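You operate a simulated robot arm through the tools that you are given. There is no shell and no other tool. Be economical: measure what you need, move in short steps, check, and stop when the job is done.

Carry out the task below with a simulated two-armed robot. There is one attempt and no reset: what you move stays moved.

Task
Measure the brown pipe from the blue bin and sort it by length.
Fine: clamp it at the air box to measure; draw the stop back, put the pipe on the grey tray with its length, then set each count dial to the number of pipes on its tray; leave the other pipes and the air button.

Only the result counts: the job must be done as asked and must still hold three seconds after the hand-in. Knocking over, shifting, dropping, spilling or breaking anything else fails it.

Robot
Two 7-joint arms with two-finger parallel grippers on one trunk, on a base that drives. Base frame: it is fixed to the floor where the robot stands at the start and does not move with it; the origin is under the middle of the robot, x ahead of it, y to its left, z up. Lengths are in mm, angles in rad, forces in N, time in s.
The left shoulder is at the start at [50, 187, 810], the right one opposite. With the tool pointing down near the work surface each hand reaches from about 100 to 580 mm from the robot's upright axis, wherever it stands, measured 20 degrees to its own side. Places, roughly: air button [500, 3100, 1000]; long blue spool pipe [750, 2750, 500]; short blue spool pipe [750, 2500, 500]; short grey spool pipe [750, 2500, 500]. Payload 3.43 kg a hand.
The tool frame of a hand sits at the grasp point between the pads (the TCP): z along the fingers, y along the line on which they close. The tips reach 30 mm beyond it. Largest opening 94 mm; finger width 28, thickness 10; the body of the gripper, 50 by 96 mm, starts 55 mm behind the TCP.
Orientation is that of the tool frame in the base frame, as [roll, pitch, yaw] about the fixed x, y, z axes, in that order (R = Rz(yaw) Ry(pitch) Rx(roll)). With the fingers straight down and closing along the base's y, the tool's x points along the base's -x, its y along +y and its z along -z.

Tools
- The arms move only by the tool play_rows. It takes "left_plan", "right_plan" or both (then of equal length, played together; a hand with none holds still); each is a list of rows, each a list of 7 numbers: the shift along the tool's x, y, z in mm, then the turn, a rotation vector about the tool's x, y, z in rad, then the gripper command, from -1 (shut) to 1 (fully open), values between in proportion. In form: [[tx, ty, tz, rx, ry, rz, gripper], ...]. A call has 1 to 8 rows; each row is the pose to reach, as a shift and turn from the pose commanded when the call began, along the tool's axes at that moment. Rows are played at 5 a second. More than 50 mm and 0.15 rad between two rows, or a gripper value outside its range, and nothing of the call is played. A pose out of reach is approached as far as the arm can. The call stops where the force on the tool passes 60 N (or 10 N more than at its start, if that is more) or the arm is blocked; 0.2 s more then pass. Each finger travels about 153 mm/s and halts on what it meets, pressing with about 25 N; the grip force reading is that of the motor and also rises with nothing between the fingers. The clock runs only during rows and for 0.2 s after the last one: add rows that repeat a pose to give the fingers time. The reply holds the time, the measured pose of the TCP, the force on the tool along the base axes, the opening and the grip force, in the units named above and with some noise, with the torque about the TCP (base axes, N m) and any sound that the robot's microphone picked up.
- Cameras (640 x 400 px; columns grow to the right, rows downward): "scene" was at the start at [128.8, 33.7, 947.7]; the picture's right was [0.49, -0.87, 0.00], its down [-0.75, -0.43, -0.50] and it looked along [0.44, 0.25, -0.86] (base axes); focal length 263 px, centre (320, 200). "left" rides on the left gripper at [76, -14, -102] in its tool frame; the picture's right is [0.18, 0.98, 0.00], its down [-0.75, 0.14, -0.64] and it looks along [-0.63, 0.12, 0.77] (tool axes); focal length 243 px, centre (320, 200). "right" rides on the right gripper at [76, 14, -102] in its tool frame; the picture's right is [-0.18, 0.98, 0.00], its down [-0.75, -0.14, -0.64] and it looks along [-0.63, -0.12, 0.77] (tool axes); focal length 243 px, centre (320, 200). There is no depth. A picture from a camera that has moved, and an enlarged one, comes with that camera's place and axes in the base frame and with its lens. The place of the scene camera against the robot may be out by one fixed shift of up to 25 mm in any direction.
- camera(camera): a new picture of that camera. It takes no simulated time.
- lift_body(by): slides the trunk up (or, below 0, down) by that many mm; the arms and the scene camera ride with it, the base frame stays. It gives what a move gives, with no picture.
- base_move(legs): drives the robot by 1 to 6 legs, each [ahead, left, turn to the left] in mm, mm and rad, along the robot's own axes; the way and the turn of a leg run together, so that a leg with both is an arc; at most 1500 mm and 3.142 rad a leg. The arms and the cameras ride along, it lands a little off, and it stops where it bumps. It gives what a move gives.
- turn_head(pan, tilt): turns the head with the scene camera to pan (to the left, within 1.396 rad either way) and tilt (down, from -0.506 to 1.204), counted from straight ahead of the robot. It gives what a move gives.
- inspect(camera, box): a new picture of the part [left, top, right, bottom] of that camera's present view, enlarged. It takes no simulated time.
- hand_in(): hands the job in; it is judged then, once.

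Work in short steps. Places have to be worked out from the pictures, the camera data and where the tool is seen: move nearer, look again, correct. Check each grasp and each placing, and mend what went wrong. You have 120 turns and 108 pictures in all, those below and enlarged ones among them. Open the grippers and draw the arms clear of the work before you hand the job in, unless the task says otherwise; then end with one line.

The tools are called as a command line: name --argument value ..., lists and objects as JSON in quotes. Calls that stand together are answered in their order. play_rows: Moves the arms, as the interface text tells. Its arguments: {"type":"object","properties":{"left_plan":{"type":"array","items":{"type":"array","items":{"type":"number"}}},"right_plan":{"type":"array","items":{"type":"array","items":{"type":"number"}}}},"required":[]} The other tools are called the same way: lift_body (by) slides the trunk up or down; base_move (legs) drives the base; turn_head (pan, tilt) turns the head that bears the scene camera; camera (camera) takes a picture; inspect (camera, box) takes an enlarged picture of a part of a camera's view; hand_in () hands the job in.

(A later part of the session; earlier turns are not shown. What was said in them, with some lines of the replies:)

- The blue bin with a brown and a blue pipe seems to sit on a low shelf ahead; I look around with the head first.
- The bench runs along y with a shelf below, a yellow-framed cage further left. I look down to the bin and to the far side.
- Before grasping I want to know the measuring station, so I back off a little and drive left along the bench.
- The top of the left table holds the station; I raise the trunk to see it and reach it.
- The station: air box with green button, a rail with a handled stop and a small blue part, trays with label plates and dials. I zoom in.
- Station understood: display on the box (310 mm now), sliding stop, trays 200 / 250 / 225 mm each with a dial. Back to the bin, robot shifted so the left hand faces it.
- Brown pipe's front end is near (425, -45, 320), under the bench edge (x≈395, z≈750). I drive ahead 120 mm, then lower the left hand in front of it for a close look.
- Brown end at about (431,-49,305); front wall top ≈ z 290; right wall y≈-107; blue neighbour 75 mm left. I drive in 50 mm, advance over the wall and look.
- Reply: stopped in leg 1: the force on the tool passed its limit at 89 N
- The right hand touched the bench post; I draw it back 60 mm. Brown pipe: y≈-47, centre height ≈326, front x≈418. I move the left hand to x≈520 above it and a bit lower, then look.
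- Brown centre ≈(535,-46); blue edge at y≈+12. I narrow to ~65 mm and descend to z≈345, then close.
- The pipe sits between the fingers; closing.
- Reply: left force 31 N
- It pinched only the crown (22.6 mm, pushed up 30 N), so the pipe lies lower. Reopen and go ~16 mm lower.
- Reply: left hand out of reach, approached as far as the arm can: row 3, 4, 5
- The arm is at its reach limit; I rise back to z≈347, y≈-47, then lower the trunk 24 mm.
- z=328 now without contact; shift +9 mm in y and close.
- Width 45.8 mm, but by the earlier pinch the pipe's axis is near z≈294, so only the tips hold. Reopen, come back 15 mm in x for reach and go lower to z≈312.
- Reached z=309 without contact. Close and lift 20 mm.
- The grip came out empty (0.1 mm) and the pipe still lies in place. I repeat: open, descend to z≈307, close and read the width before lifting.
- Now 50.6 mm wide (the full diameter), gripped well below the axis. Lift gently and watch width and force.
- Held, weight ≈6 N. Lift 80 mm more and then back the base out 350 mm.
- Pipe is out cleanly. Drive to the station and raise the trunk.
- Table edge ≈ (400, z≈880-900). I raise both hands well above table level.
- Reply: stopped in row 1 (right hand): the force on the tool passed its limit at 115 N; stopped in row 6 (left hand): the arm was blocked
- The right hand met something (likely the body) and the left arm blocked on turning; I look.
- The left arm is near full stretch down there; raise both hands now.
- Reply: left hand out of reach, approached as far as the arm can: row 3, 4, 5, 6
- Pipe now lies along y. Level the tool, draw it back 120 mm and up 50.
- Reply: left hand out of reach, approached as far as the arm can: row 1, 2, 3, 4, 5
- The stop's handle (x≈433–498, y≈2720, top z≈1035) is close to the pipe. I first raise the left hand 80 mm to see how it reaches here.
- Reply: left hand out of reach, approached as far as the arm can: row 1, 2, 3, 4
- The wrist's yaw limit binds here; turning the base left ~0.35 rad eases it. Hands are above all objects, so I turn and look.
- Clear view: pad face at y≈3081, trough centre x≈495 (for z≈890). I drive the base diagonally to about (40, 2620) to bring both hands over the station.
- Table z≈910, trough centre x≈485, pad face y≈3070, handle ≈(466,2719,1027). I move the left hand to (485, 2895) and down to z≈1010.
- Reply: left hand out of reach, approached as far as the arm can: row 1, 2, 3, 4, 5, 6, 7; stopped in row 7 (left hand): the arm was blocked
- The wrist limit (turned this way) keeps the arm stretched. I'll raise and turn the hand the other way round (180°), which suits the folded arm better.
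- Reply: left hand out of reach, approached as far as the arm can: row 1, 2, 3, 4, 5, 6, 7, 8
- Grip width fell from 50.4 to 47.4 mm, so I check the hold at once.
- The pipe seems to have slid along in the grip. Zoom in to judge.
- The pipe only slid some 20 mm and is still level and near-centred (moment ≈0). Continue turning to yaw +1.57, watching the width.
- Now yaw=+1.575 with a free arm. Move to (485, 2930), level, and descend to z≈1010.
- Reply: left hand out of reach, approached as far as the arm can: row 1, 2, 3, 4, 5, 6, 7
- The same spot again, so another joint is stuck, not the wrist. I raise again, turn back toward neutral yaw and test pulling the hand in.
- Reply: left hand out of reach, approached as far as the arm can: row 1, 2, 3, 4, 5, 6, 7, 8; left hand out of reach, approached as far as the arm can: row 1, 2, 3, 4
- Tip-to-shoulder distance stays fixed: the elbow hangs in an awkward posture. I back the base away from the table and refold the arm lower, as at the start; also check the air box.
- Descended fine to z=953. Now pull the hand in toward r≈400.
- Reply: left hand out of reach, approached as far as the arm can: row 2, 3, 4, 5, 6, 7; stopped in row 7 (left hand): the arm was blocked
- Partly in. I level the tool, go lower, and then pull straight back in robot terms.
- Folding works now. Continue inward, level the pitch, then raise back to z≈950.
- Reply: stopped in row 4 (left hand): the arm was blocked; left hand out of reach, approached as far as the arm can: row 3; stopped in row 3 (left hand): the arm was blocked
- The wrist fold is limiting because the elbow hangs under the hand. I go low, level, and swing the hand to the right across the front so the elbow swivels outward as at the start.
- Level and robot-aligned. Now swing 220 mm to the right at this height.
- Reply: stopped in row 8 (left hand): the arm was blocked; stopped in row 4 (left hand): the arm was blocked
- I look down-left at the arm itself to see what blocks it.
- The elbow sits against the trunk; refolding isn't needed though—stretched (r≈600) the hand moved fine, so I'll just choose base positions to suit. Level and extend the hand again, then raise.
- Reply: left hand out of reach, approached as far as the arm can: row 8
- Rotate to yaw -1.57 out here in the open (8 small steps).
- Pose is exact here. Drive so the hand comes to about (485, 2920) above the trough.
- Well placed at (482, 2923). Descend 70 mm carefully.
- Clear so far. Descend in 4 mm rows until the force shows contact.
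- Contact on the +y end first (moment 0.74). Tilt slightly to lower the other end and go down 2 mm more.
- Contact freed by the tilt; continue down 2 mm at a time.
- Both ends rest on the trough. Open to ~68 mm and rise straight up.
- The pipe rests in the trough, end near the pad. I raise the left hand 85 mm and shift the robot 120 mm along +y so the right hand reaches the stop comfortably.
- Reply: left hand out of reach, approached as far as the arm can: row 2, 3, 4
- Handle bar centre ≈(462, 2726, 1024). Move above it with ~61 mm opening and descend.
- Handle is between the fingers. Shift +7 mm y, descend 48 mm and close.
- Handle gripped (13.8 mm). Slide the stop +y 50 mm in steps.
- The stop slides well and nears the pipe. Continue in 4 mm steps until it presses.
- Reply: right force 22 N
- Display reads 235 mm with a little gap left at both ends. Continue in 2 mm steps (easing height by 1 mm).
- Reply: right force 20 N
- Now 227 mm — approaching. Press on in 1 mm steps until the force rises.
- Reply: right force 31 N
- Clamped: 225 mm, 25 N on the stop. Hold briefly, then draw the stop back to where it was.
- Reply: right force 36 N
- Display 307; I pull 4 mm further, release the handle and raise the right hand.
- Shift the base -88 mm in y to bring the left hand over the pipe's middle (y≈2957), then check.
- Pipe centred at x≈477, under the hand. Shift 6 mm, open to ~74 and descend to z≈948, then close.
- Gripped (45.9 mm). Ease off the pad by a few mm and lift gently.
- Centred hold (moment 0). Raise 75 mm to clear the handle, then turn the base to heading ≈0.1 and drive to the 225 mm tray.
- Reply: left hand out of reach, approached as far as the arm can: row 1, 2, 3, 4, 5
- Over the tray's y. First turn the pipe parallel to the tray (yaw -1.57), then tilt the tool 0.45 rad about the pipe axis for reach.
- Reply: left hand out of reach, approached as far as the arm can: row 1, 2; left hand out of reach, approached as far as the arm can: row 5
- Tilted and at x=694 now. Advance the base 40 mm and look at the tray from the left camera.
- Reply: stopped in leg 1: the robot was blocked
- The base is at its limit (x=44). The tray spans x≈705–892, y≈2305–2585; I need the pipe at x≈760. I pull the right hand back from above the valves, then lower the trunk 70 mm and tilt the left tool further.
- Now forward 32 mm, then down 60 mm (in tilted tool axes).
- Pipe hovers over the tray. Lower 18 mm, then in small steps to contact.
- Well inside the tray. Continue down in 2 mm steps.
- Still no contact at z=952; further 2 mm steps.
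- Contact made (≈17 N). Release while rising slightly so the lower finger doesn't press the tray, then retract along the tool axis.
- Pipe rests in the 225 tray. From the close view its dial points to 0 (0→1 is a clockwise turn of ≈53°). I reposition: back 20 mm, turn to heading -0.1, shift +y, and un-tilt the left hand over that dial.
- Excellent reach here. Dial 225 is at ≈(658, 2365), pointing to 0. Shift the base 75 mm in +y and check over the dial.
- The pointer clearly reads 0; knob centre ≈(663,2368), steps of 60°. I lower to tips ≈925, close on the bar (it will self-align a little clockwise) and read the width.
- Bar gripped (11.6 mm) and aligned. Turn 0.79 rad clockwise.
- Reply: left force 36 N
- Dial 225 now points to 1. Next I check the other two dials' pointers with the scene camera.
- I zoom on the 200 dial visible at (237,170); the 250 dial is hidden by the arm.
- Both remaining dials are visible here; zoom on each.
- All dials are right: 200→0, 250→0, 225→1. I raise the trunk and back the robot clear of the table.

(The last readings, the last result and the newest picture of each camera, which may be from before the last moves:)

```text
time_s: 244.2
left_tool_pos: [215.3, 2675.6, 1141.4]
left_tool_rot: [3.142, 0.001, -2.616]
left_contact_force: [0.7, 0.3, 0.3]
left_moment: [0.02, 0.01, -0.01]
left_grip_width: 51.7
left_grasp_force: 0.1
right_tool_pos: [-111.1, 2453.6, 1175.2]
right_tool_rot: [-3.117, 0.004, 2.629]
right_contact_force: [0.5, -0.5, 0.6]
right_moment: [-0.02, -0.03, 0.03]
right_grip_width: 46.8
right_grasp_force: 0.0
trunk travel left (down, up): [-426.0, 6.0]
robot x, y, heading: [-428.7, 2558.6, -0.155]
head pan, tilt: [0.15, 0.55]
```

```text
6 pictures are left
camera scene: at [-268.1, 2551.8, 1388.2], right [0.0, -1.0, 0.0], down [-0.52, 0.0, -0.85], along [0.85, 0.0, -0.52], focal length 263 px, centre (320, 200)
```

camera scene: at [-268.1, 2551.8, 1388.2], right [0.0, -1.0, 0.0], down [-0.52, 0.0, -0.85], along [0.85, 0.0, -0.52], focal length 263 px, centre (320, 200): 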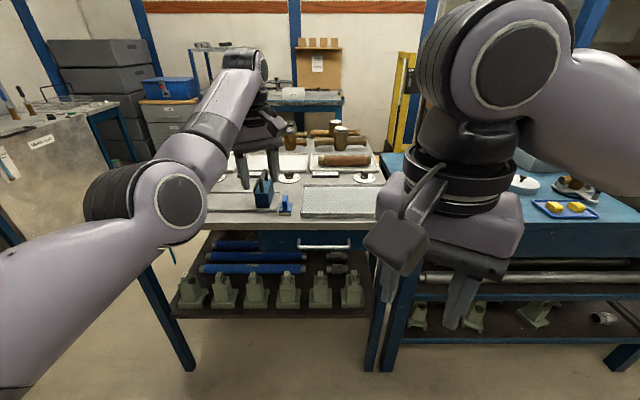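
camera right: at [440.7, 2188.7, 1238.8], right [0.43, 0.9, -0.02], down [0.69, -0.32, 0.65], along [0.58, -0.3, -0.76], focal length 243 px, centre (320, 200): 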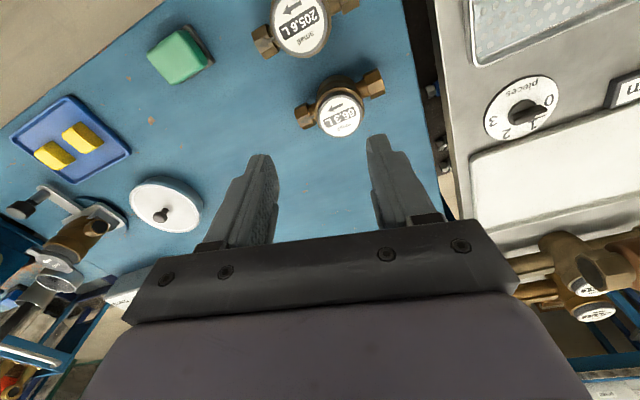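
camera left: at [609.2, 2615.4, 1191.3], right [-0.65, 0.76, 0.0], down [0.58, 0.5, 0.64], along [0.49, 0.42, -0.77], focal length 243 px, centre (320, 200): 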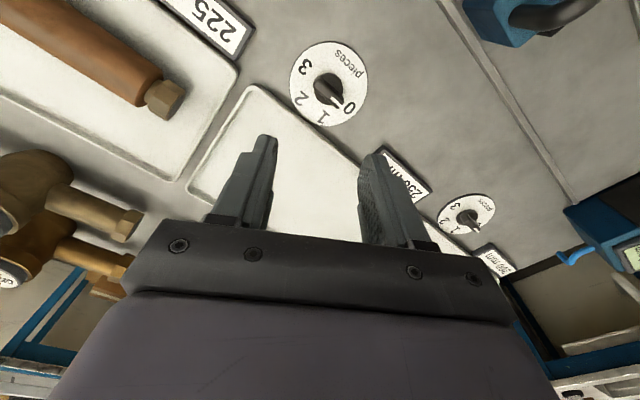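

Clear of the work. Open the grippers and take one last zoom on the tray and dials.

play_rows --left_plan '[[0, 0, 0, 0, 0, 0, 0.6], [0, 0, 0, 0, 0, 0, 1], [0, 0, 0, 0, 0, 0, 1]]' --right_plan '[[0, 0, 0, 0, 0, 0, 0.6], [0, 0, 0, 0, 0, 0, 1], [0, 0, 0, 0, 0, 0, 1]]'

inspect --camera "scene" --box '[240, 120, 400, 220]'

```text
time_s: 245.0
left_tool_pos: [213.8, 2675.6, 1142.8]
left_tool_rot: [-3.141, 0.002, -2.618]
left_contact_force: [0.6, -0.5, -0.8]
left_moment: [0.0, 0.02, 0.01]
left_grip_width: 94.0
left_grasp_force: 0.0
right_tool_pos: [-112.0, 2453.7, 1175.1]
right_tool_rot: [-3.117, 0.003, 2.628]
right_contact_force: [-0.7, 0.3, -0.2]
right_moment: [-0.02, 0.0, 0.0]
right_grip_width: 94.2
right_grasp_force: 0.1
trunk travel left (down, up): [-426.0, 6.0]
robot x, y, heading: [-430.2, 2560.0, -0.151]
head pan, tilt: [0.15, 0.55]
```

```text
4.00 times, centred on (320, 170) of scene
camera zoom: at [-268.1, 2551.7, 1388.2], right [0.0, -1.0, 0.0], down [-0.52, 0.0, -0.85], along [0.85, 0.0, -0.52], focal length 1054 px, centre (320, 320)
```

zoom: 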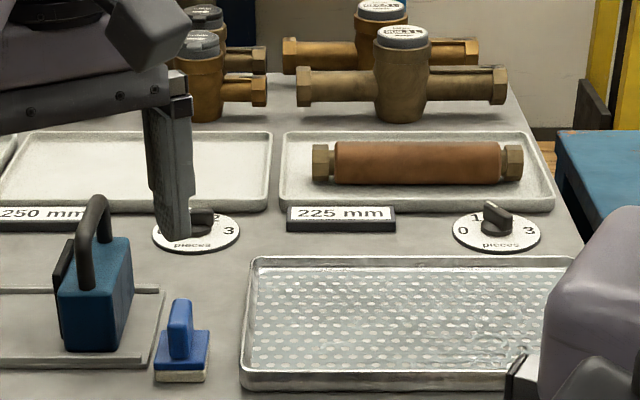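

The pipe lies in the 225 mm tray, its dial shows 1, the stop is drawn back and the arms are clear; I hand in.

hand_in

```text
The job is handed in.
```

The brown pipe measured 225 mm and is now on the 225 mm tray. The stop is drawn back, and the dials read 200 mm: 0, 225 mm: 1, 250 mm: 0. On the way, the right hand bumped a bench post, the pipe probably knocked the air box twice and the base ran against the bench; I saw nothing shifted, but made no direct before-and-after check.
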